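You operate a simulated robot arm through the tools that you are given. There is no shell and no other tool.

You are at the controls of a simulated robot arm. One attempt, no reset.

## Task
Scrub the dark stain off the sample lap with soap.
Fine: soap the round brush in the soap can, lid on the large plate meanwhile; put brush and lid back. Set down upright: round brush. What is to be rubbed or washed off counts as gone when no trace of it is left.

It is judged by the outcome, as a careful person would: the job done as asked, and still so three seconds after it is handed in. It fails if anything else is knocked over, pushed out of place, dropped, spilled or broken. A push-on lid holds only when it is set on centred and level and pressed home; a screw cap is set on level and turned clockwise until tight.

## Robot
A 7-joint arm with a two-finger parallel gripper, fixed in place. Base frame: the origin is at the foot of the arm, x ahead of it, y to its left, z up; the work surface is at about z = 900. Units: mm, rad, N and s.
With the tool pointing down near the work surface it reaches from about 260 to 640 mm from the base axis. Its first joint turns from -2.897 to 2.897 rad. Payload 1.57 kg.
The tool frame sits at the grasp point between the pads (the TCP): z along the fingers, y along the line on which they close. The tips reach 30 mm beyond it. Largest opening 80 mm; finger width 17, thickness 12; the body of the gripper, 40 by 82 mm, starts 80 mm behind the TCP.
Orientation is told as [roll, pitch, yaw] about the base's x, y, z axes, in that order, counted from this pose: with the fingers straight down and closing along the base's y, the tool's x points along the base's -x, its y along +y and its z along -z.

## Interface
- The arm moves only by the tool arm_command. Its argument "moves" is a list of rows, each a list of 6 numbers: the shift along the tool's x, y, z in units of 500 mm (1.0 is 500 mm), then the turn, a rotation vector about the tool's x, y, z in units of 180 degrees (1.0 is 180 degrees). In form: [[tx, ty, tz, ax, ay, az], ...]. A call has 1 to 20 rows; each row is the pose to reach, as a shift and turn from the pose commanded when the call began, along the tool's axes at that moment. "claw" is the closure, from 0 (fully open) to 1 (shut), set as the call begins (left out, the last holds). A call with a number of a shift or a turn outside -1 to 1 is refused whole. Rows are played at 5 a second. More than 50 mm and 0.15 rad between two rows, or a gripper value outside its range, and nothing of the call is played. Where a pose cannot be reached the arm comes as near as it can. A force on the tool above 40 N (or 10 N above the force at the start of the call, whichever is more), or a blocked arm, ends the call early, and 0.2 s more pass. The fingers move at their own pace (about 72 mm/s each) and stop on an object; they squeeze with about 31 N. The grip force told is the motor's: it shows also when the fingers shut on nothing. Time passes only in rows, and 0.2 s behind the last, so rows that repeat a pose let the fingers close. The reply holds the time, the measured pose of the TCP, the force on the tool along the base axes, the opening and the grip force, in the units named above and with some noise, with the torque about the TCP (base axes, N m) and any sound that the robot's microphone picked up, and new pictures: "pictures" is both (left out), scene, wrist or none.
- Cameras (640 x 400 px; columns grow to the right, rows downward): "scene" is fixed at [221.4, 501, 1710.1]; the picture's right is [-0.79, -0.61, 0.00], its down [-0.53, 0.69, -0.49] and it looks along [0.30, -0.39, -0.87] (base axes); focal length 336 px, centre (320, 200). "wrist" rides on the gripper at [72, -7, -122] in the tool frame; the picture's right is [0.09, 1.00, 0.00], its down [-0.84, 0.08, -0.54] and it looks along [-0.54, 0.05, 0.84] (tool axes); focal length 238 px, centre (320, 200).
- lift_body(by): slides the trunk up (or, below 0, down) by that many mm; the arm rides with it, the base frame stays. It gives what a move gives, with no picture.
- measure_at(camera, pixels): for up to 12 pixels [column, row] of the newest picture of that camera ("zoom" is the newest enlarged one), the place [x, y, z] in the base frame of the surface seen there, good to about 2 mm. The clock stands still meanwhile.
- close_up(camera, box): a new picture of the part [left, top, right, bottom] of that camera's present view, enlarged. The clock stands still meanwhile.
- job_done(): hands the job in; it is judged then, once.

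Leave the gripper open and the arm clear of the work at the hand-in unless told otherwise.

The tools are called after "Call:" as a command line: name --pt "numbers of a row" for each row, then --argument value for the rest, lists and objects as JSON in quotes. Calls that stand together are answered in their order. arm_command: Moves the arm, as the interface text tells. Its arguments: {"type":"object","properties":{"moves":{"type":"array"},"claw":{"type":"number"},"pictures":{"type":"string","enum":["both","scene","wrist","none"]}},"required":["moves"]} The other tools are called the same way: lift_body (by) slides the trunk up or down; measure_at (camera, pixels) gives the place of the surface under pixels of a picture; close_up (camera, box) takes an enlarged picture of a part of a camera's view; job_done () hands the job in.

At the start:

```text
clock: 0.0
ee_pos: [383.6, 112.2, 1216.0]
orientation: [0.0, -0.001, 0.0]
force: [0.3, -0.4, -0.2]
torque: [0.04, -0.02, 0.0]
grip_width: 79.8
finger_force: 0.1
trunk travel left (down, up): [-675.0, 315.0]
```

scene: 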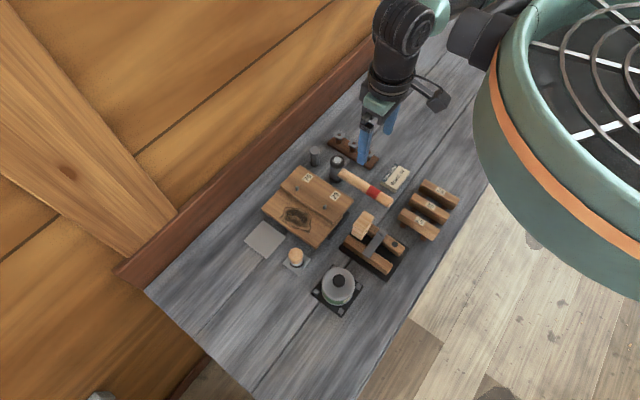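
wrist: 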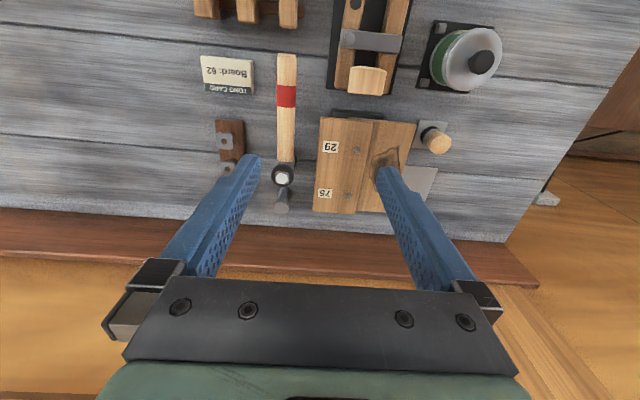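

I see a bench with a stained wooden lap joint sample (scene ~ (297,217)), a can with a knobbed lid (~(338,287)), a round brush (~(296,257)) and a plate (~(264,240)). I'll enlarge these views first.

Call:
close_up --camera "scene" --box '[230, 160, 390, 260]'

Call:
close_up --camera "scene" --box '[240, 220, 400, 320]'

Call:
close_up --camera "wrist" --box '[300, 0, 540, 240]'

```text
4.00 times, centred on (310, 210) of scene
```

zoom: 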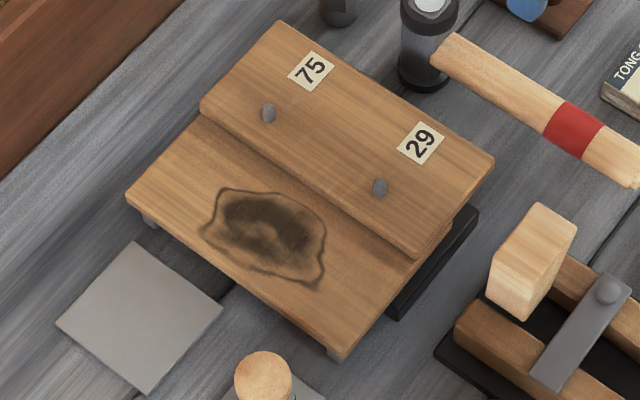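

```text
4.00 times, centred on (320, 270) of scene
```

zoom: 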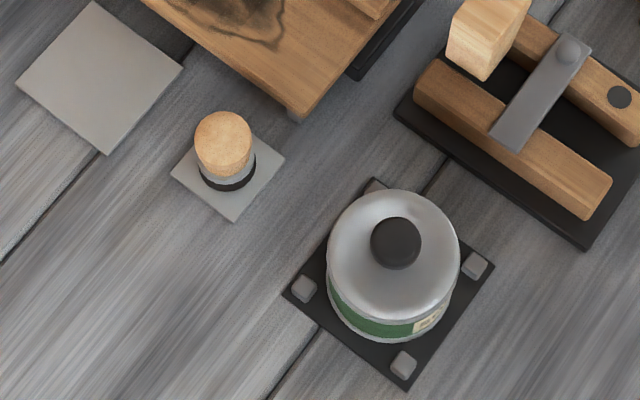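

```text
1.67 times, centred on (420, 120) of wrist
```

zoom: 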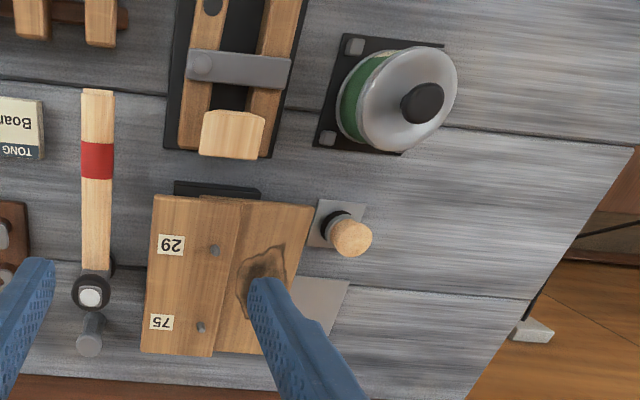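

I'll measure the key points: the can lid and knob, can base plate, brush top, small plate, large plate corners and stain region.

Call:
measure_at --camera "scene" --pixels '[[338.75, 278.5], [323, 281], [354, 281], [338, 269], [338, 297], [341, 303], [313, 293], [341, 316.5], [362, 287], [335, 266], [295.5, 254], [299, 273]]'

Call:
measure_at --camera "scene" --pixels '[[263.5, 221.5], [284.5, 237], [267, 257.5], [245, 240], [264.5, 239], [283.5, 263.5], [310.5, 260], [297, 216], [283, 217], [310, 230], [288, 208], [310, 216]]'

Call:
measure_at --camera "scene" --pixels '[[262.5, 208.5], [281, 187.5], [313.5, 248], [333, 225], [300, 166], [352, 200.5], [297.5, 189], [325, 207.5], [296, 188], [324.5, 206], [305, 233], [300, 200]]'

```text
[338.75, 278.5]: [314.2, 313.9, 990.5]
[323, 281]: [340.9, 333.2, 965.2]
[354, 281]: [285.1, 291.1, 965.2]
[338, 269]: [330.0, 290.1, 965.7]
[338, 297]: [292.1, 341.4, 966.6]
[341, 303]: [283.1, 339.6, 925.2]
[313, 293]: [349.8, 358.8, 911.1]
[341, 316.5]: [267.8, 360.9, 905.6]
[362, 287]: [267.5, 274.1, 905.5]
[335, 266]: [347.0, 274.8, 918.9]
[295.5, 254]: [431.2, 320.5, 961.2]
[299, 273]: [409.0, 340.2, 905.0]
```

```text
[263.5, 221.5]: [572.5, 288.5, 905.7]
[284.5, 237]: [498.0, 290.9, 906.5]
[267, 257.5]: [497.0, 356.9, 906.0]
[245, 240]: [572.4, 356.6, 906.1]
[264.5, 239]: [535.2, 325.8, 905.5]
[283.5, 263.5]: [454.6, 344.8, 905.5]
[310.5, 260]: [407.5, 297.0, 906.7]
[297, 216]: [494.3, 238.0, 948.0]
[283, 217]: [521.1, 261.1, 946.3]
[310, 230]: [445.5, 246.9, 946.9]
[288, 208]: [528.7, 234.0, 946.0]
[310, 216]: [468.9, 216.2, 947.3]
```

```text
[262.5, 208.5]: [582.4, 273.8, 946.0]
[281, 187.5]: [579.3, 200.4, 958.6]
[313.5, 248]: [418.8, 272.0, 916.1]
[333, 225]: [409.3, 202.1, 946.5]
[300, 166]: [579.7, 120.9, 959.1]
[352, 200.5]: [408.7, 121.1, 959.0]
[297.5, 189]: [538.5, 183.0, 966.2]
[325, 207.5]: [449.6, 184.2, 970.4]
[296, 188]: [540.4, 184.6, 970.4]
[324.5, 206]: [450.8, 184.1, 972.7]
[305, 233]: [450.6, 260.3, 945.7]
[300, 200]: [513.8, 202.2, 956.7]
```

The layout is clear: can centred near (313,315), lid surface about z 965 and knob top about z 990. The brush stands on the small plate near (431,320), the large plate is around (535,323), and the stain lies on the lower step of the lap at z≈946. Next I move above the can for a closer look with the wrist camera.

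Call:
arm_command --pt "0.0235 0.0676 0.0287 0 0 0" --pt "0.047 0.1352 0.0573 0 0 0" --pt "0.0706 0.2028 0.086 0 0 0" --pt "0.0941 0.2704 0.1147 0 0 0" --pt "0.1177 0.338 0.1433 0 0 0" --pt "0.1412 0.4056 0.172 0 0 0" --pt "0.1412 0.4056 0.172 0 0 0" --claw 0

```text
clock: 1.6
ee_pos: [311.4, 314.9, 1129.4]
orientation: [0.0, 0.0, -0.003]
force: [0.0, -0.4, 0.2]
torque: [0.02, -0.06, 0.01]
grip_width: 80.1
finger_force: 0.0
trunk travel left (down, up): [-675.0, 315.0]
```

scene: 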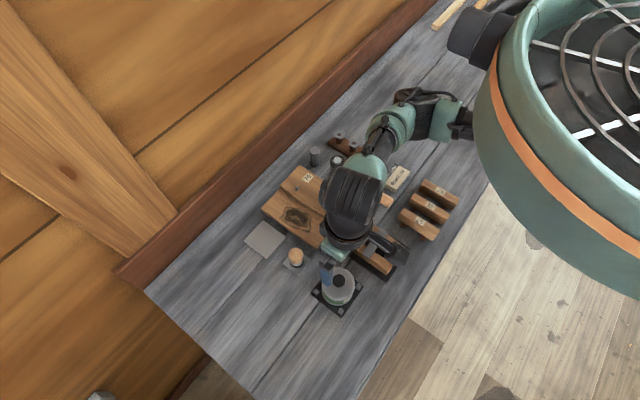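
wrist: 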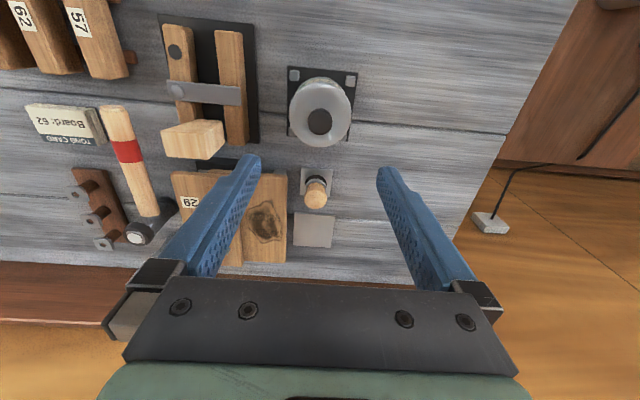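

The can sits right below the tool at wrist pixel (320,108). I'll enlarge it and the brush area to study the lid type.

Call:
close_up --camera "wrist" --box '[260, 50, 380, 150]'

Call:
close_up --camera "wrist" --box '[230, 150, 350, 260]'

Call:
measure_at --camera "wrist" --pixels '[[320, 121], [320, 116], [293, 108], [351, 108], [320, 84], [315, 193], [315, 188], [290, 73], [354, 75], [345, 140], [312, 215], [333, 245]]'

```text
4.00 times, centred on (320, 100) of wrist
```

zoom: 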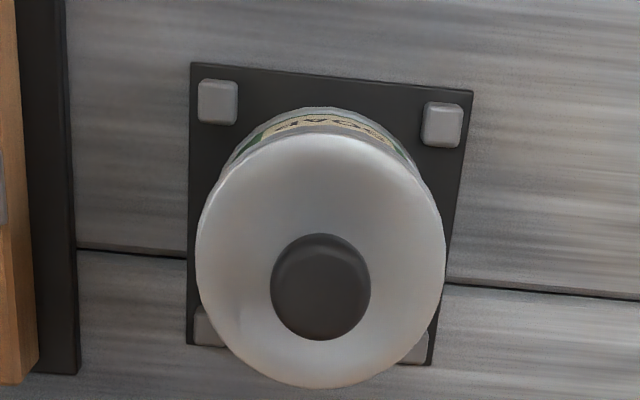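

```text
3.64 times, centred on (290, 205) of wrist
```

zoom: 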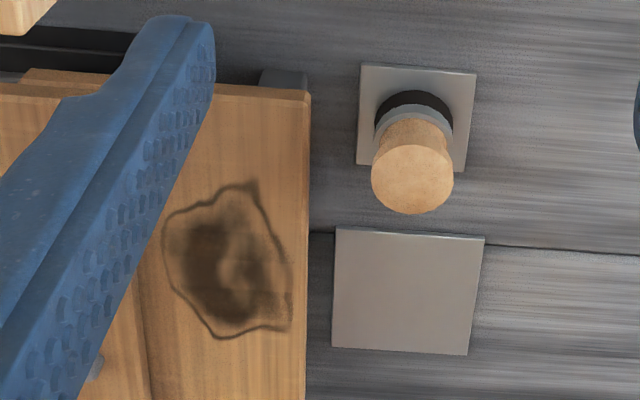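

```text
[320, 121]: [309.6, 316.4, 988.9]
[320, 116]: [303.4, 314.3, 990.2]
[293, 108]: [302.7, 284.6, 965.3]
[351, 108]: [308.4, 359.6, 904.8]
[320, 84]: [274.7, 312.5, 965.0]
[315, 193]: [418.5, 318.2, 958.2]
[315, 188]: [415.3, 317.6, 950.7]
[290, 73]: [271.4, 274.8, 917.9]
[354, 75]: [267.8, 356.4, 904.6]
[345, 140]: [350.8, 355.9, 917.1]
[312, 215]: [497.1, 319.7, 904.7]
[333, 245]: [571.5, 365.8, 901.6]
```

I'll re-enlarge the can to measure its knob and lid edges precisely.

Call:
close_up --camera "wrist" --box '[260, 50, 380, 150]'

Call:
measure_at --camera "zoom" --pixels '[[320, 240], [320, 335], [275, 288], [366, 288], [320, 288], [202, 260], [440, 260], [320, 140], [320, 382], [320, 200], [240, 260], [400, 260]]'

Call:
measure_at --camera "zoom" --pixels '[[193, 66], [471, 95], [430, 362], [190, 340], [218, 100], [442, 122], [320, 118], [280, 230], [360, 230], [290, 350], [350, 350], [320, 360]]'

```text
4.00 times, centred on (320, 100) of wrist
```

zoom: 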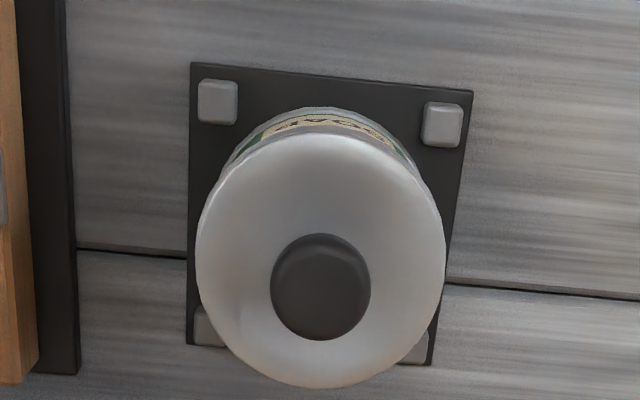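

```text
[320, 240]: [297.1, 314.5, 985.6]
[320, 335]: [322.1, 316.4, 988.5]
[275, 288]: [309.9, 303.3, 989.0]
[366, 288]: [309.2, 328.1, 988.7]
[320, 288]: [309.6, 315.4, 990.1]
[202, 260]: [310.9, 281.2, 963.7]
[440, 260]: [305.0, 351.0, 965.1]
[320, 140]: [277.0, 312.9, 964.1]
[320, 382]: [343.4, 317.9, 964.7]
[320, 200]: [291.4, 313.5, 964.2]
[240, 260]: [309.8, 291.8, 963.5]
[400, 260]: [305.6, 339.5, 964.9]
```

```text
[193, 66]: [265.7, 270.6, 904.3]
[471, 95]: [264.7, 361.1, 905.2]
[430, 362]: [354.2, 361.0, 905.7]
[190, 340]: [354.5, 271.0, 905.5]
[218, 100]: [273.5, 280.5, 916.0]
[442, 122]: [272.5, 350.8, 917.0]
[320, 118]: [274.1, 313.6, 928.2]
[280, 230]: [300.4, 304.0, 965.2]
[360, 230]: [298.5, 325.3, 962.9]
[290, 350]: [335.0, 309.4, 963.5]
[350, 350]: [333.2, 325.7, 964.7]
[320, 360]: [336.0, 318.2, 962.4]
```

The can centre is (309.8, 315.9): the knob is about 26 mm wide, its top at z 990, and the flat lid is at z 964. I go down to z≈1040 above the knob, fingers open, and check alignment.

Call:
arm_command --pt "0.001 0.0006 0.06 0 0 0" --pt "0.002 0.0012 0.12 0 0 0" --pt "0.0032 0.0018 0.1788 0 0 0" --pt "0.0032 0.0018 0.1788 0 0 0" --pt "0.0032 0.0018 0.1788 0 0 0" --claw 0

```text
clock: 2.8
ee_pos: [312.0, 315.3, 1039.9]
orientation: [0.001, -0.001, 0.0]
force: [-0.2, -0.3, 0.1]
torque: [0.03, 0.01, -0.01]
grip_width: 79.8
finger_force: 0.1
trunk travel left (down, up): [-675.0, 315.0]
```

scene: 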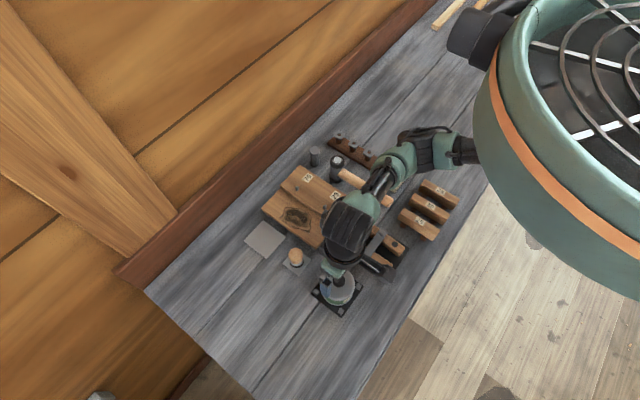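
wrist: 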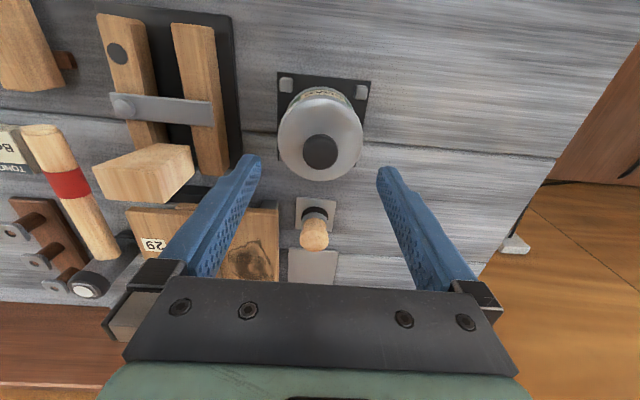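

The knob is centred between the fingers. I descend to z 998 so the tips stay 4 mm above the lid, with the fingers still open.

Call:
arm_command --pt "0.0016 0 0.03 0 0 0" --pt "0.0032 0 0.06 0 0 0" --pt "0.0032 0 0.0852 0 0 0" --pt "0.0032 0 0.0852 0 0 0" --claw 0

```text
clock: 3.8
ee_pos: [310.1, 316.9, 996.9]
orientation: [-0.001, 0.0, 0.0]
force: [0.5, 0.6, -0.7]
torque: [0.02, 0.04, 0.01]
grip_width: 80.1
finger_force: 0.0
trunk travel left (down, up): [-675.0, 315.0]
```

scene: 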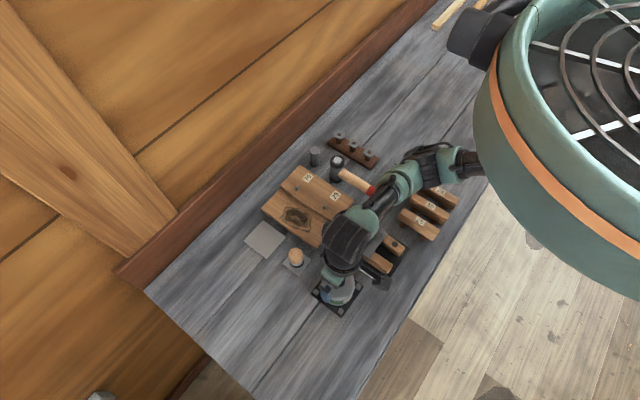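
wrist: 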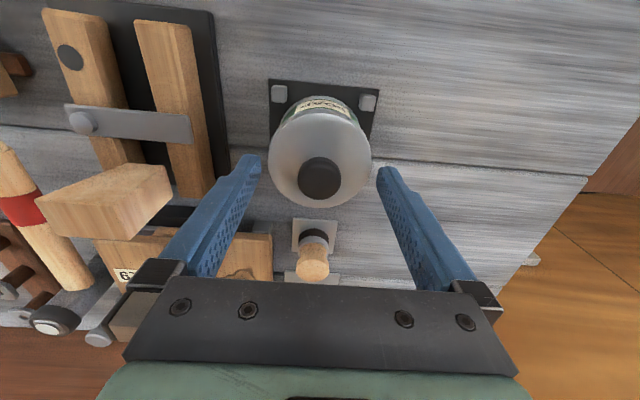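

Now I close the fingers on the knob and hold still.

Call:
arm_command --pt "0 0 0 0 0 0" --pt "0 0 0 0 0 0" --pt "0 0 0 0 0 0" --pt "0 0 0 0 0 0" --pt "0 0 0 0 0 0" --claw 1

```text
clock: 5.0
ee_pos: [310.5, 316.2, 997.2]
orientation: [0.001, -0.002, -0.001]
force: [0.0, -1.2, -0.6]
torque: [-0.04, -0.02, 0.04]
grip_width: 26.1
finger_force: 31.3
trunk travel left (down, up): [-675.0, 315.0]
```

scene: 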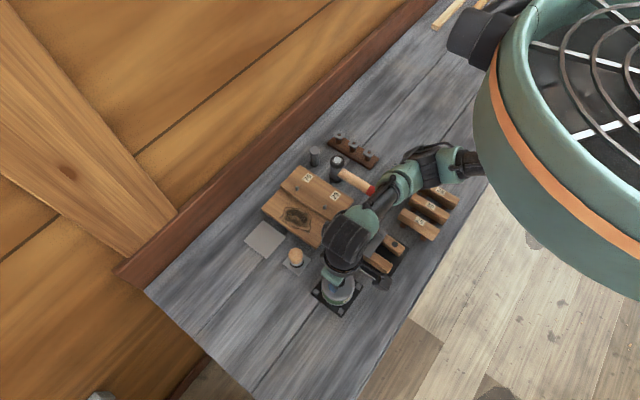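
wrist: 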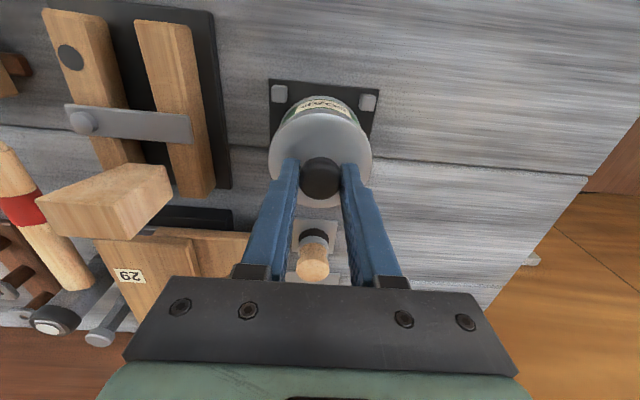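

The knob is gripped at width 26.1. I lift slowly by 4 mm and read the force, to tell whether the lid is loose, pushed on or screwed.

Call:
arm_command --pt "0 0 -0.001 0 0 0" --pt "0 0 -0.002 0 0 0" --pt "0 0 -0.004 0 0 0" --pt "0 0 -0.006 0 0 0" --pt "0 0 -0.008 0 0 0" --pt "0 0 -0.008 0 0 0" --pictures "wrist"

```text
clock: 6.4
ee_pos: [309.5, 316.7, 1001.0]
orientation: [0.001, 0.001, 0.002]
force: [0.0, 0.2, 0.0]
torque: [0.01, 0.0, -0.01]
grip_width: 25.8
finger_force: 30.7
trunk travel left (down, up): [-675.0, 315.0]
heard: snap
```

wrist: 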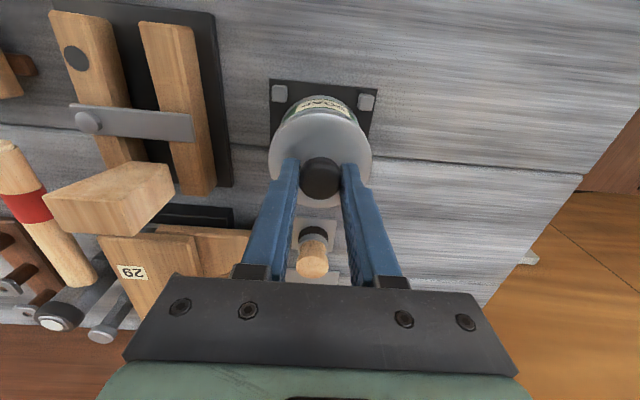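

A snap sounded, so it is a push-on lid and it has come free. I lift it clear to about z 1080 and check.

Call:
arm_command --pt "0 0 -0.01 0 0 0" --pt "0 0 -0.03 0 0 0" --pt "0 0 -0.06 0 0 0" --pt "0 0 -0.1 0 0 0" --pt "0 0 -0.14 0 0 0" --pt "0 0 -0.16 0 0 0" --pt "0 0 -0.16 0 0 0"

```text
clock: 8.0
ee_pos: [309.1, 316.1, 1082.3]
orientation: [0.0, -0.002, 0.001]
force: [0.1, 0.7, -0.5]
torque: [-0.02, 0.01, 0.01]
grip_width: 25.7
finger_force: 30.8
trunk travel left (down, up): [-675.0, 315.0]
```

scene: 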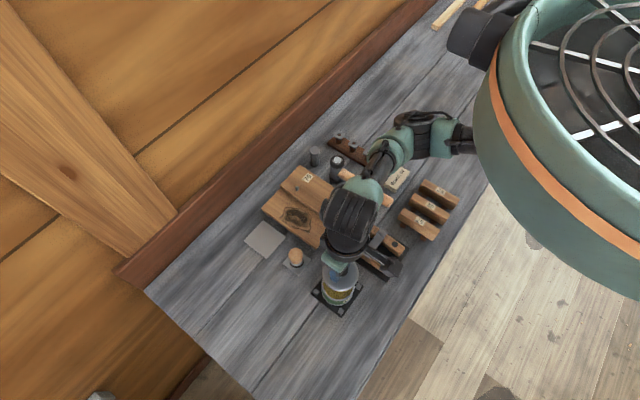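
wrist: 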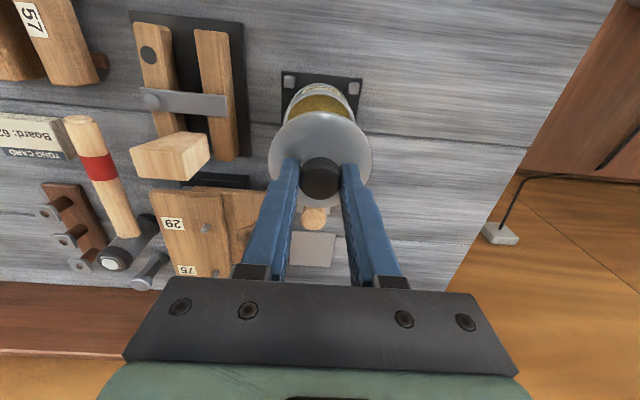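

The lid is held and the yellow soap shows in the open can. I carry it over the large plate at about (534,323), keeping z about 1060 above the brush.

Call:
arm_command --pt "-0.056 0.0018 0 0 0 0" --pt "-0.112 0.0036 0 0 0 0" --pt "-0.168 0.0053 0 0 0 0" --pt "-0.224 0.0071 0 0 0 0" --pt "-0.28 0.0089 0.011 0 0 0" --pt "-0.336 0.0106 0.022 0 0 0" --pt "-0.392 0.0124 0.033 0 0 0" --pt "-0.4484 0.0142 0.044 0 0 0" --pt "-0.4484 0.0142 0.044 0 0 0" --pt "-0.4484 0.0142 0.044 0 0 0"

```text
clock: 10.2
ee_pos: [534.6, 323.1, 1060.3]
orientation: [0.0, -0.001, 0.001]
force: [0.0, -0.4, -0.9]
torque: [0.01, 0.05, -0.06]
grip_width: 26.3
finger_force: 31.5
trunk travel left (down, up): [-675.0, 315.0]
```

scene: 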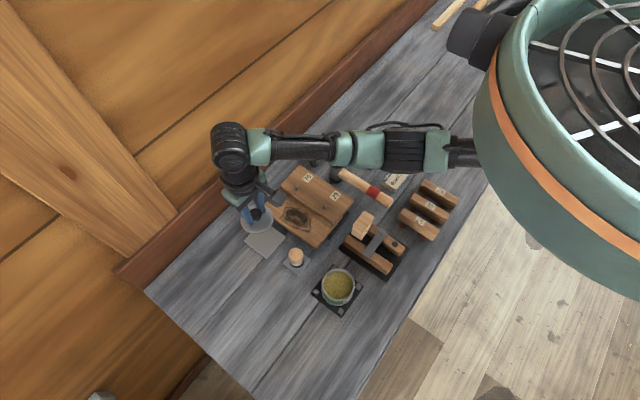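
wrist: 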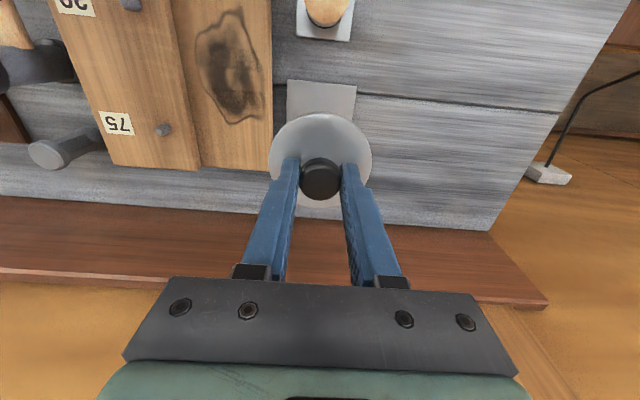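

I check the soap can's interior and the lid with close-ups while I'm here.

Call:
close_up --camera "scene" --box '[220, 190, 380, 320]'

Call:
measure_at --camera "scene" --pixels '[[338, 287], [330, 284], [345, 290], [322, 283], [353, 285], [338, 272], [338, 303], [258, 228], [244, 240], [285, 237], [267, 257], [300, 262]]'

```text
3.08 times, centred on (300, 255) of scene
```

zoom: 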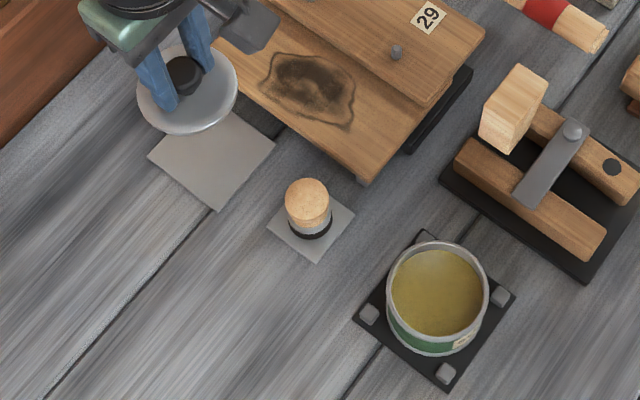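

```text
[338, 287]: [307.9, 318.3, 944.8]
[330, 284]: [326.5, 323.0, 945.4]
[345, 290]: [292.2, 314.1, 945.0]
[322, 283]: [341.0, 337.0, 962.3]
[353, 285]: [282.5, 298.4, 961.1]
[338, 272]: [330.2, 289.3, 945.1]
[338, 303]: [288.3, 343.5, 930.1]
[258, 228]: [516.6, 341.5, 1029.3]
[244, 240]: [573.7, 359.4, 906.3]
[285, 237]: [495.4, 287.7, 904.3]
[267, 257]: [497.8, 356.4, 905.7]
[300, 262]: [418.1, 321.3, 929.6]
```

Soap surface is at z≈945 and the can rim at z≈962. I lower the lid over the plate to z 962, short of contact.

Call:
arm_command --pt "0 0 0.05 0 0 0" --pt "0 0 0.1 0 0 0" --pt "0 0 0.15 0 0 0" --pt "0 0 0.18 0 0 0" --pt "0 0 0.196 0 0 0" --pt "0 0 0.196 0 0 0"

```text
clock: 11.6
ee_pos: [534.3, 323.4, 961.9]
orientation: [0.0, 0.0, -0.001]
force: [0.3, -0.7, -0.6]
torque: [0.02, -0.03, 0.0]
grip_width: 25.8
finger_force: 31.1
trunk travel left (down, up): [-675.0, 315.0]
```

scene: 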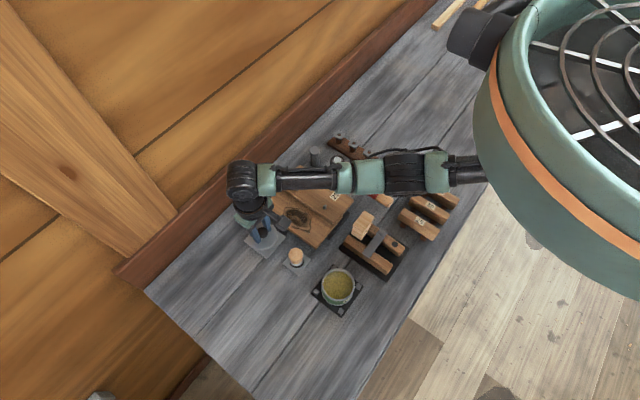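
wrist: 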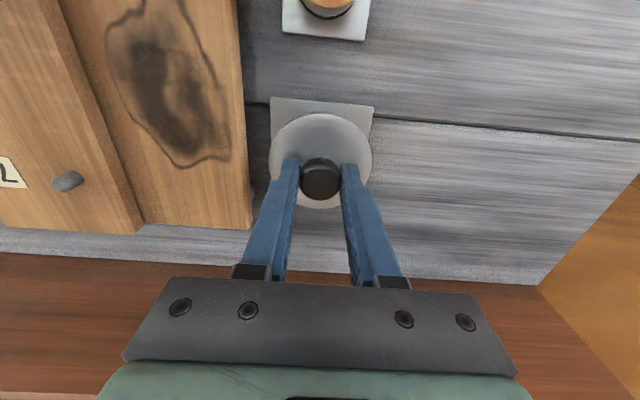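

No contact yet. I go down in 1 mm steps, six at a time, watching the vertical force.

Call:
arm_command --pt "0 0 0.002 0 0 0" --pt "0 0 0.004 0 0 0" --pt "0 0 0.006 0 0 0" --pt "0 0 0.008 0 0 0" --pt "0 0 0.01 0 0 0" --pt "0 0 0.012 0 0 0" --pictures "none"

Call:
arm_command --pt "0 0 0.002 0 0 0" --pt "0 0 0.004 0 0 0" --pt "0 0 0.006 0 0 0" --pictures "none"

```text
clock: 13.0
ee_pos: [532.7, 322.8, 957.1]
orientation: [-0.001, -0.002, -0.001]
force: [-0.2, 0.0, -0.4]
torque: [0.01, 0.01, 0.0]
grip_width: 26.0
finger_force: 31.1
trunk travel left (down, up): [-675.0, 315.0]
```

```text
clock: 13.8
ee_pos: [533.9, 322.5, 953.2]
orientation: [0.001, -0.001, -0.001]
force: [0.1, 0.3, 0.0]
torque: [0.01, 0.02, 0.02]
grip_width: 25.9
finger_force: 31.4
trunk travel left (down, up): [-675.0, 315.0]
```

Still free at z 953. I continue in small steps.

Call:
arm_command --pt "0 0 0.002 0 0 0" --pt "0 0 0.004 0 0 0" --pictures "none"

Call:
arm_command --pt "0 0 0.002 0 0 0" --pt "0 0 0.004 0 0 0" --pictures "wrist"

```text
clock: 14.4
ee_pos: [533.6, 322.0, 950.8]
orientation: [0.001, 0.0, 0.001]
force: [0.1, 0.3, -0.7]
torque: [-0.01, -0.01, 0.02]
grip_width: 25.9
finger_force: 30.6
trunk travel left (down, up): [-675.0, 315.0]
```

```text
clock: 15.0
ee_pos: [534.5, 322.3, 948.2]
orientation: [-0.001, -0.001, -0.001]
force: [-0.2, 1.1, 0.6]
torque: [-0.02, -0.01, 0.02]
grip_width: 26.0
finger_force: 30.7
trunk travel left (down, up): [-675.0, 315.0]
```

wrist: 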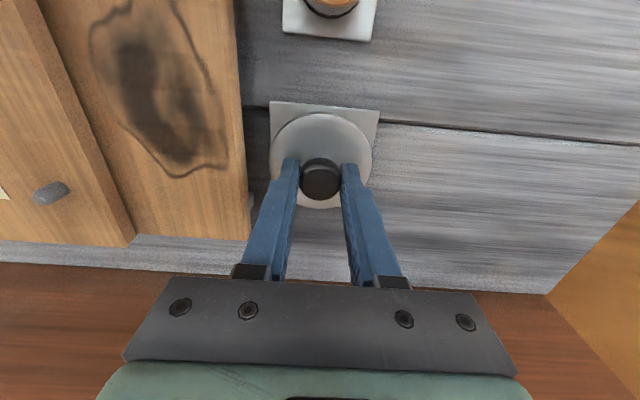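

No contact force yet at z 949. I continue one or two mm at a time.

Call:
arm_command --pt "0 0 0.002 0 0 0" --pt "0 0 0.002 0 0 0" --pictures "none"

Call:
arm_command --pt "0 0 0.002 0 0 0" --pt "0 0 0.002 0 0 0" --pictures "none"

Call:
arm_command --pt "0 0 0.002 0 0 0" --pt "0 0 0.002 0 0 0" --pictures "none"

```text
clock: 15.6
ee_pos: [534.4, 321.8, 948.3]
orientation: [0.001, 0.0, -0.001]
force: [0.4, -0.4, -0.3]
torque: [-0.04, 0.02, -0.04]
grip_width: 26.1
finger_force: 30.9
trunk travel left (down, up): [-675.0, 315.0]
```

```text
clock: 16.2
ee_pos: [534.5, 321.4, 947.0]
orientation: [0.002, 0.001, 0.0]
force: [-0.2, 0.0, -0.1]
torque: [-0.03, -0.03, -0.02]
grip_width: 25.8
finger_force: 30.9
trunk travel left (down, up): [-675.0, 315.0]
```

```text
clock: 16.8
ee_pos: [535.3, 323.4, 946.0]
orientation: [0.002, 0.001, 0.0]
force: [0.5, 0.8, -0.8]
torque: [-0.03, 0.03, -0.04]
grip_width: 25.9
finger_force: 30.7
trunk travel left (down, up): [-675.0, 315.0]
```

Now at z 946 and still free. I continue in single-mm steps.

Call:
arm_command --pt "0 0 0.002 0 0 0" --pt "0 0 0.002 0 0 0" --pictures "none"

Call:
arm_command --pt "0 0 0.002 0 0 0" --pt "0 0 0.002 0 0 0" --pictures "none"

Call:
arm_command --pt "0 0 0.002 0 0 0" --pt "0 0 0.002 0 0 0" --pictures "wrist"

```text
clock: 17.4
ee_pos: [534.7, 321.8, 946.5]
orientation: [0.0, -0.002, -0.001]
force: [-0.1, 0.2, -0.3]
torque: [-0.01, 0.03, -0.01]
grip_width: 26.2
finger_force: 30.9
trunk travel left (down, up): [-675.0, 315.0]
```

```text
clock: 18.0
ee_pos: [534.2, 323.3, 945.0]
orientation: [0.003, -0.001, 0.001]
force: [0.3, -0.8, 3.5]
torque: [-0.07, 0.0, 0.01]
grip_width: 25.8
finger_force: 31.1
trunk travel left (down, up): [-675.0, 315.0]
```

```text
clock: 18.6
ee_pos: [535.0, 323.1, 946.0]
orientation: [0.002, -0.002, 0.001]
force: [0.4, 0.1, 10.4]
torque: [0.0, 0.07, -0.01]
grip_width: 26.1
finger_force: 30.9
trunk travel left (down, up): [-675.0, 315.0]
```

wrist: 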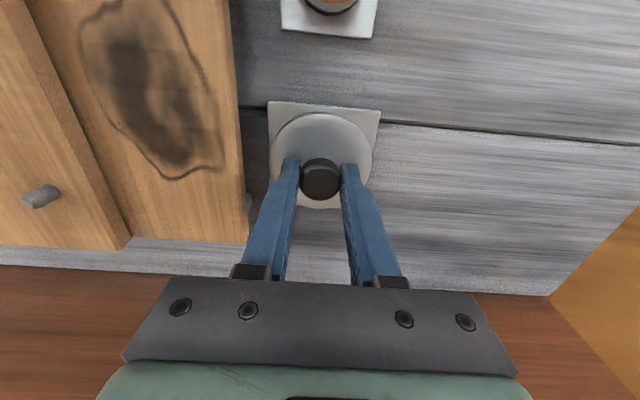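

Contact: 10 N upward at z 943, so the lid is resting on the plate. I back off 1 mm and open the fingers only to half (about 40 mm) so they don't touch the lap's edge.

Call:
arm_command --pt "0 0 -0.003 0 0 0" --pt "0 0 -0.003 0 0 0" --pictures "none"

Call:
arm_command --pt "0 0 0 0 0 0" --pt "0 0 0 0 0 0" --pt "0 0 0 0 0 0" --pt "0 0 0 0 0 0" --claw 0.5

```text
clock: 19.2
ee_pos: [533.8, 322.3, 946.4]
orientation: [0.003, -0.002, -0.002]
force: [3.3, 1.9, 6.9]
torque: [0.08, -0.08, 0.0]
grip_width: 26.2
finger_force: 30.7
trunk travel left (down, up): [-675.0, 315.0]
```

```text
clock: 20.2
ee_pos: [534.8, 322.1, 944.4]
orientation: [0.0, 0.0, 0.001]
force: [-0.7, -0.9, 0.5]
torque: [-0.02, 0.0, 0.01]
grip_width: 40.4
finger_force: 0.0
trunk travel left (down, up): [-675.0, 315.0]
```

scene: 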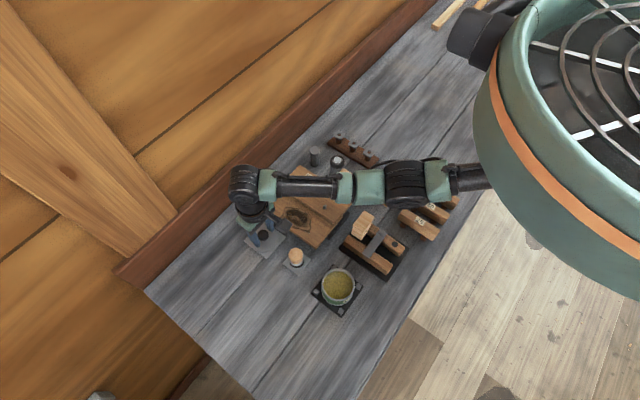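
wrist: 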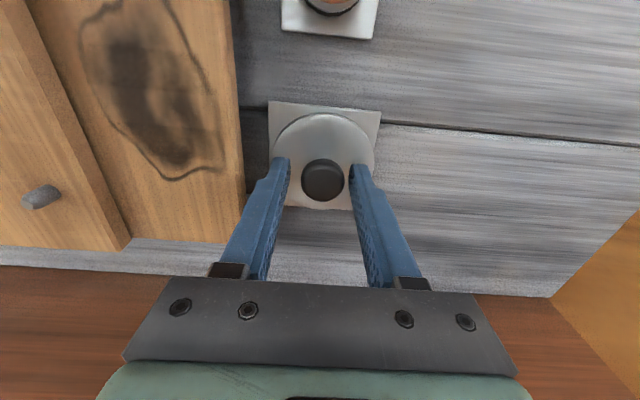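

The lid stands on the plate, fingers clear of the knob. I go straight up by 125 mm.

Call:
arm_command --pt "0 0 -0.02 0 0 0" --pt "0 0 -0.06 0 0 0" --pt "0 0 -0.12 0 0 0" --pt "0 0 -0.19 0 0 0" --pt "0 0 -0.25 0 0 0" --pt "0 0 -0.25 0 0 0"

```text
clock: 21.6
ee_pos: [533.6, 323.7, 1069.7]
orientation: [0.0, -0.001, 0.0]
force: [0.1, 0.1, 0.1]
torque: [-0.02, 0.02, -0.01]
grip_width: 40.0
finger_force: 0.1
trunk travel left (down, up): [-675.0, 315.0]
```

scene: 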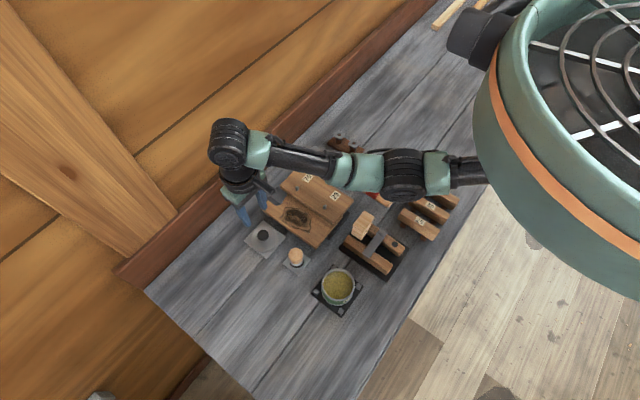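
wrist: 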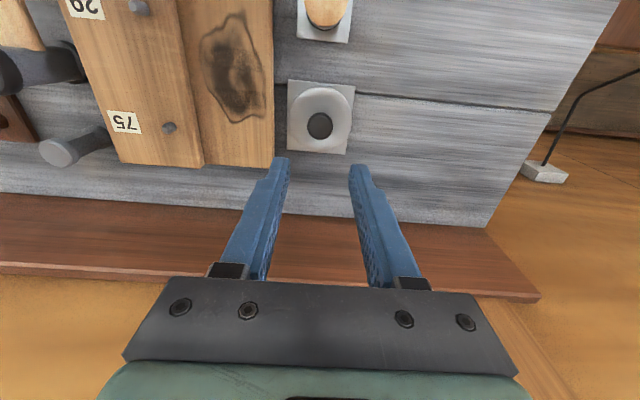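

The lid is well seated on the large plate. I move above the brush at about (429,320) for a closer look.

Call:
arm_command --pt "0.07 -0.002 0 0 0 0" --pt "0.14 -0.004 0 0 0 0" --pt "0.21 -0.005 0 0 0 0" --pt "0.21 -0.005 0 0 0 0" --pt "0.21 -0.005 0 0 0 0" --claw 0.3

```text
clock: 22.8
ee_pos: [429.3, 319.9, 1071.3]
orientation: [0.0, 0.0, -0.002]
force: [0.2, 0.1, -0.1]
torque: [0.01, 0.01, 0.01]
grip_width: 56.0
finger_force: 0.0
trunk travel left (down, up): [-675.0, 315.0]
```

scene: 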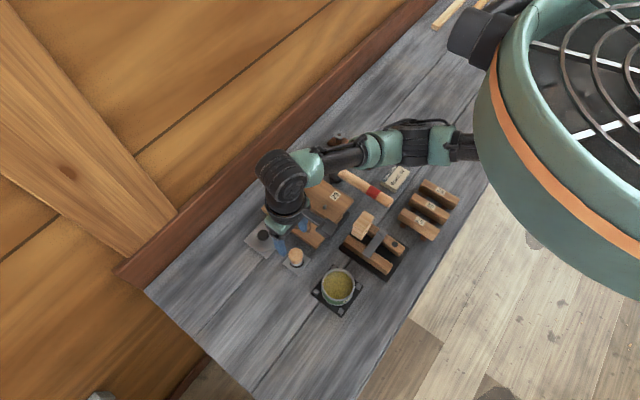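
wrist: 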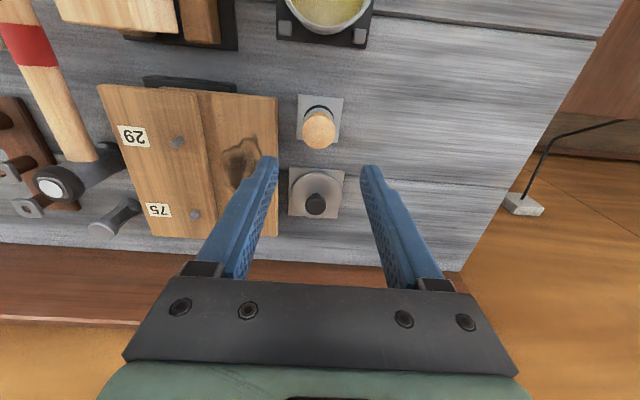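

The brush is now at wrist (320,125). I enlarge it and measure its edges and the lid's position.

Call:
close_up --camera "wrist" --box '[240, 75, 400, 175]'

Call:
measure_at --camera "wrist" --pixels '[[319, 130], [304, 131], [335, 131], [319, 115], [319, 146], [319, 108], [319, 105], [299, 97], [342, 99], [315, 205], [295, 195], [341, 195]]'

Call:
close_up --camera "scene" --box '[270, 230, 330, 280]'

```text
4.00 times, centred on (320, 125) of wrist
```

zoom: 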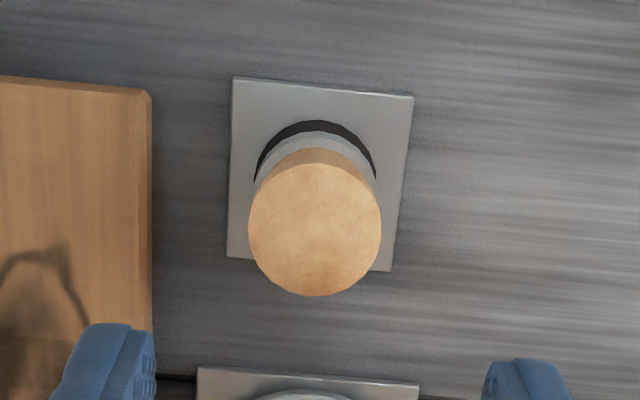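

```text
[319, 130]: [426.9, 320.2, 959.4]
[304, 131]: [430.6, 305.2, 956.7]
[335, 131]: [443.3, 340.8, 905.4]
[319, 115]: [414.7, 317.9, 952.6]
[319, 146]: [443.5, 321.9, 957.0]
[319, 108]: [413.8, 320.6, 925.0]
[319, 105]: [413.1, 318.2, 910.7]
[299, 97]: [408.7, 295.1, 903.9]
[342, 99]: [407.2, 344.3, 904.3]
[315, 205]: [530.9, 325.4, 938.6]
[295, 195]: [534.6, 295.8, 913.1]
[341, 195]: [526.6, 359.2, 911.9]
```

```text
8.00 times, centred on (300, 255) of scene
```

zoom: 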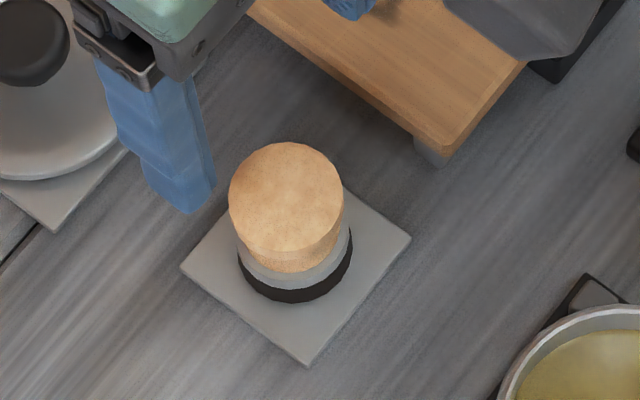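

I measure the handle top's edges in the scene enlargement to find the brush axis.

Call:
measure_at --camera "zoom" --pixels '[[234, 198], [339, 196], [286, 147], [288, 246], [287, 197], [290, 262], [292, 280], [295, 295], [182, 268], [410, 238], [305, 364], [244, 262]]'

Call:
close_up --camera "wrist" --box '[240, 75, 400, 175]'

Call:
measure_at --camera "zoom" --pixels '[[315, 168], [315, 292], [253, 230], [378, 230], [315, 230], [260, 168], [372, 168], [315, 143], [315, 127], [275, 265], [355, 265], [340, 200]]'

```text
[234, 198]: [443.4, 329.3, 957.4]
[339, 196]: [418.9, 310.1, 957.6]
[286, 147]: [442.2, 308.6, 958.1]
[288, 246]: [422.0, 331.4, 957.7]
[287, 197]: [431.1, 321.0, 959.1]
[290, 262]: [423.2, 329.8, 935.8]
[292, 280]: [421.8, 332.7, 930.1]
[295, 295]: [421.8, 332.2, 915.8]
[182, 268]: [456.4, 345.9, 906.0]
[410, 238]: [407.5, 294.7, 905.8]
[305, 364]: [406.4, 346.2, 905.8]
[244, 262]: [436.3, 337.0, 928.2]
```

```text
4.00 times, centred on (320, 125) of wrist
```

zoom: 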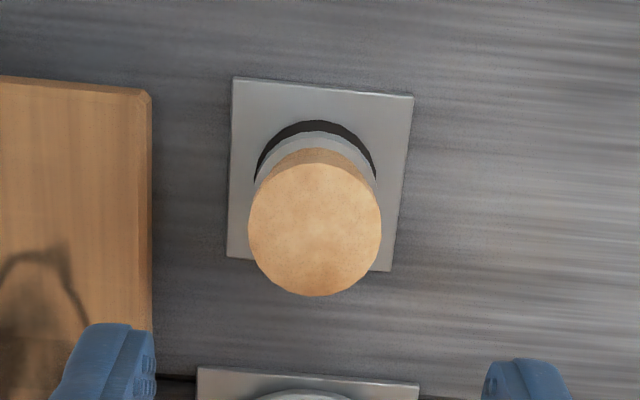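

```text
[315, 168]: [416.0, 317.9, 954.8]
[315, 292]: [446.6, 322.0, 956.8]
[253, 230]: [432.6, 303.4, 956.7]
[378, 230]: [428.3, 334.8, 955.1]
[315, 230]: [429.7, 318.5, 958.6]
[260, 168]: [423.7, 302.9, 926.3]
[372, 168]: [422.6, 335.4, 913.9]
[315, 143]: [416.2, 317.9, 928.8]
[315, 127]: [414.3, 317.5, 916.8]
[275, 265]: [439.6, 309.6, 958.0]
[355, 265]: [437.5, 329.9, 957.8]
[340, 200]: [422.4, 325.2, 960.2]
```

The brush axis is at about (431.5, 320), with the handle about 31 mm wide from z 929 to 958.5. I descend with a 56 mm opening to TCP z 964, which keeps the tips on the wooden handle.

Call:
arm_command --pt "-0.002 -0.0005 0.07 0 0 0" --pt "-0.004 -0.001 0.14 0 0 0" --pt "-0.005 -0.001 0.18 0 0 0" --pt "-0.005 -0.001 0.211 0 0 0" --pt "-0.005 -0.001 0.211 0 0 0" --claw 0.3

```text
clock: 24.0
ee_pos: [430.7, 318.5, 964.4]
orientation: [0.0, -0.001, -0.001]
force: [-0.1, 0.4, 0.0]
torque: [-0.02, -0.01, -0.02]
grip_width: 55.8
finger_force: 0.1
trunk travel left (down, up): [-675.0, 315.0]
```

scene: 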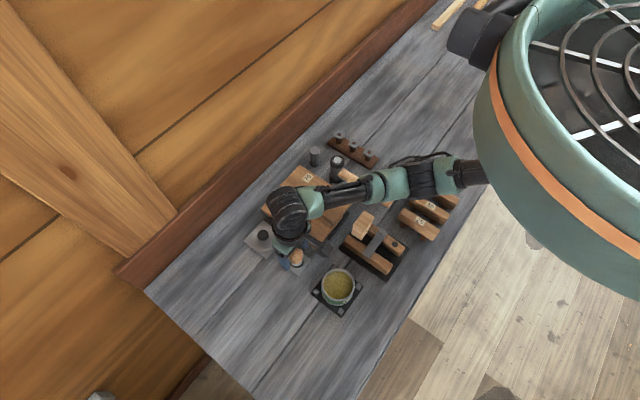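
wrist: 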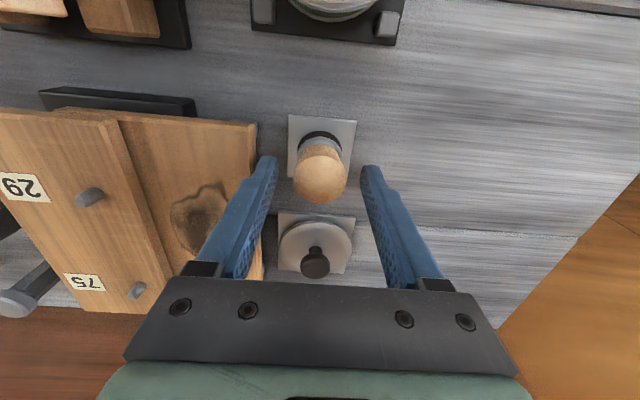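

The handle sits centred between the fingers. I close on it.

Call:
arm_command --pt "0 0 0 0 0 0" --pt "0 0 0 0 0 0" --pt "0 0 0 0 0 0" --pt "0 0 0 0 0 0" --claw 1

```text
clock: 25.0
ee_pos: [432.4, 319.0, 963.4]
orientation: [-0.001, -0.001, 0.0]
force: [-0.4, 0.7, 0.1]
torque: [0.02, 0.01, 0.0]
grip_width: 33.0
finger_force: 30.9
trunk travel left (down, up): [-675.0, 315.0]
```

scene: 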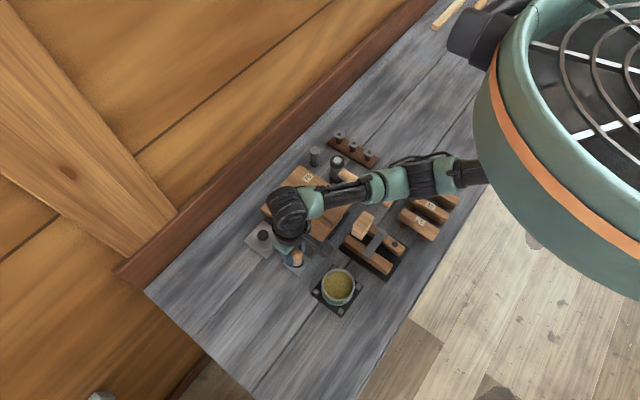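
wrist: 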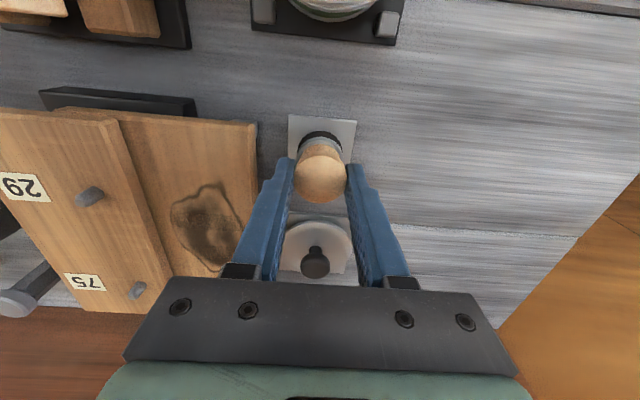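

Grip width is 33 mm, a firm hold. I lift the brush to z about 1050 and carry it over the can, whose rim is at 962.

Call:
arm_command --pt "0 0 -0.03 0 0 0" --pt "0 0 -0.09 0 0 0" --pt "0 0 -0.172 0 0 0" --pt "0.06 -0.002 -0.172 0 0 0" --pt "0.12 -0.004 -0.172 0 0 0" --pt "0.18 -0.006 -0.172 0 0 0" --pt "0.2434 -0.0082 -0.172 0 0 0" --pt "0.2434 -0.0082 -0.172 0 0 0"

```text
clock: 26.8
ee_pos: [309.4, 313.9, 1049.2]
orientation: [-0.001, -0.001, -0.001]
force: [0.5, -0.9, -0.5]
torque: [0.02, 0.01, 0.01]
grip_width: 32.5
finger_force: 31.1
trunk travel left (down, up): [-675.0, 315.0]
```

scene: 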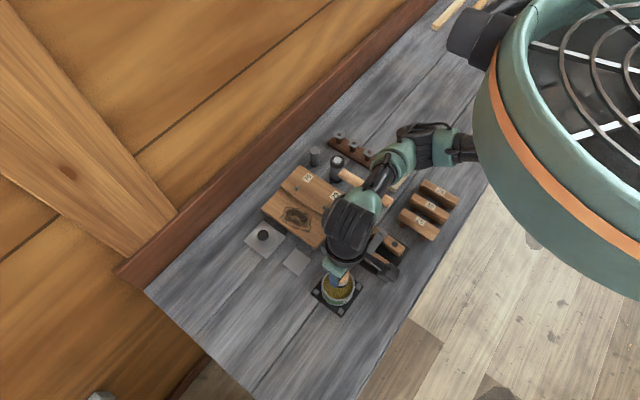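
wrist: 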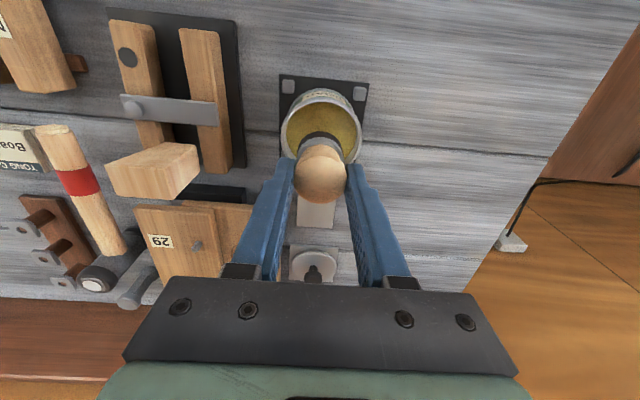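

The brush is over the can. Before dipping, the scene camera has an unobstructed view of the stain, so I measure its outline.

Call:
close_up --camera "scene" --box '[257, 180, 337, 250]'

```text
5.71 times, centred on (297, 215) of scene
```

zoom: 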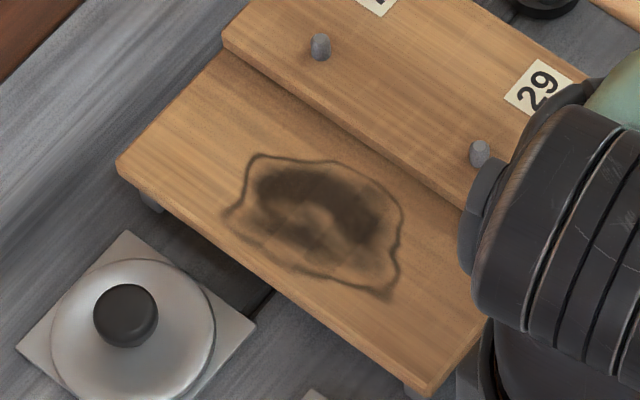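

Call:
measure_at --camera "zoom" --pixels '[[256, 154], [226, 215], [300, 270], [388, 298], [400, 250], [400, 208], [368, 175], [330, 160], [262, 250], [120, 165], [425, 390], [225, 55]]'

Call:
measure_at --camera "zoom" --pixels '[[240, 65], [350, 135], [450, 200], [220, 60], [320, 122], [130, 158], [300, 300], [420, 372], [320, 36], [478, 145], [450, 350], [185, 210]]'

```text
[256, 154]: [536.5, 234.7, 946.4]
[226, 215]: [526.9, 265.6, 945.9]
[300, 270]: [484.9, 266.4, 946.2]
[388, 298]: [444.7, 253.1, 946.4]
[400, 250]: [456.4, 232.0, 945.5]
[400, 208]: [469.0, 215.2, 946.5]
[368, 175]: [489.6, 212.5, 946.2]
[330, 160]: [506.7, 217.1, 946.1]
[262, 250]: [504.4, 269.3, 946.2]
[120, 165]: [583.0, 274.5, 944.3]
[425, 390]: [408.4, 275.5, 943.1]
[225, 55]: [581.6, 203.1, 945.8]
```

```text
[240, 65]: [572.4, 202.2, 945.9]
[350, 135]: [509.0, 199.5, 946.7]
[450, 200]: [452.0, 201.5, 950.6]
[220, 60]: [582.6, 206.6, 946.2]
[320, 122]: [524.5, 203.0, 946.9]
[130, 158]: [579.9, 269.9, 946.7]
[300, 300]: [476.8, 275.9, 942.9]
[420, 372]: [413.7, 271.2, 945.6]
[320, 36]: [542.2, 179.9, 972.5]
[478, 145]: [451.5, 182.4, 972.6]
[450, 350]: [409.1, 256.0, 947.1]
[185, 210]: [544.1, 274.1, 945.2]
```

The stain spans x 443–538, y 211–270 on the surface at z 946, and the step wall is at y≈202. Now I lower the brush into the can, stopping just above the soap (bristle bottom ~950).

Call:
arm_command --pt "0 0 0.03 0 0 0" --pt "0 0 0.06 0 0 0" --pt "0 0 0.082 0 0 0" --pt "0 0 0.082 0 0 0" --pictures "wrist"

Call:
arm_command --pt "0 0 0.002 0 0 0" --pt "0 0 0.004 0 0 0" --pt "0 0 0.006 0 0 0" --pictures "none"

```text
clock: 27.8
ee_pos: [309.7, 316.1, 1008.1]
orientation: [0.0, -0.001, 0.001]
force: [-0.7, 0.2, -0.7]
torque: [0.02, 0.02, 0.02]
grip_width: 32.7
finger_force: 31.2
trunk travel left (down, up): [-675.0, 315.0]
```

wrist: 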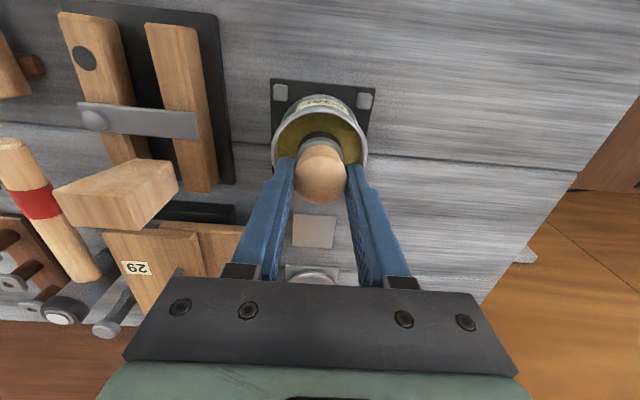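

```text
clock: 28.6
ee_pos: [308.7, 316.6, 1005.2]
orientation: [0.0, -0.001, 0.001]
force: [-0.3, -0.7, -0.3]
torque: [0.0, 0.01, -0.04]
grip_width: 32.4
finger_force: 30.6
trunk travel left (down, up): [-675.0, 315.0]
```

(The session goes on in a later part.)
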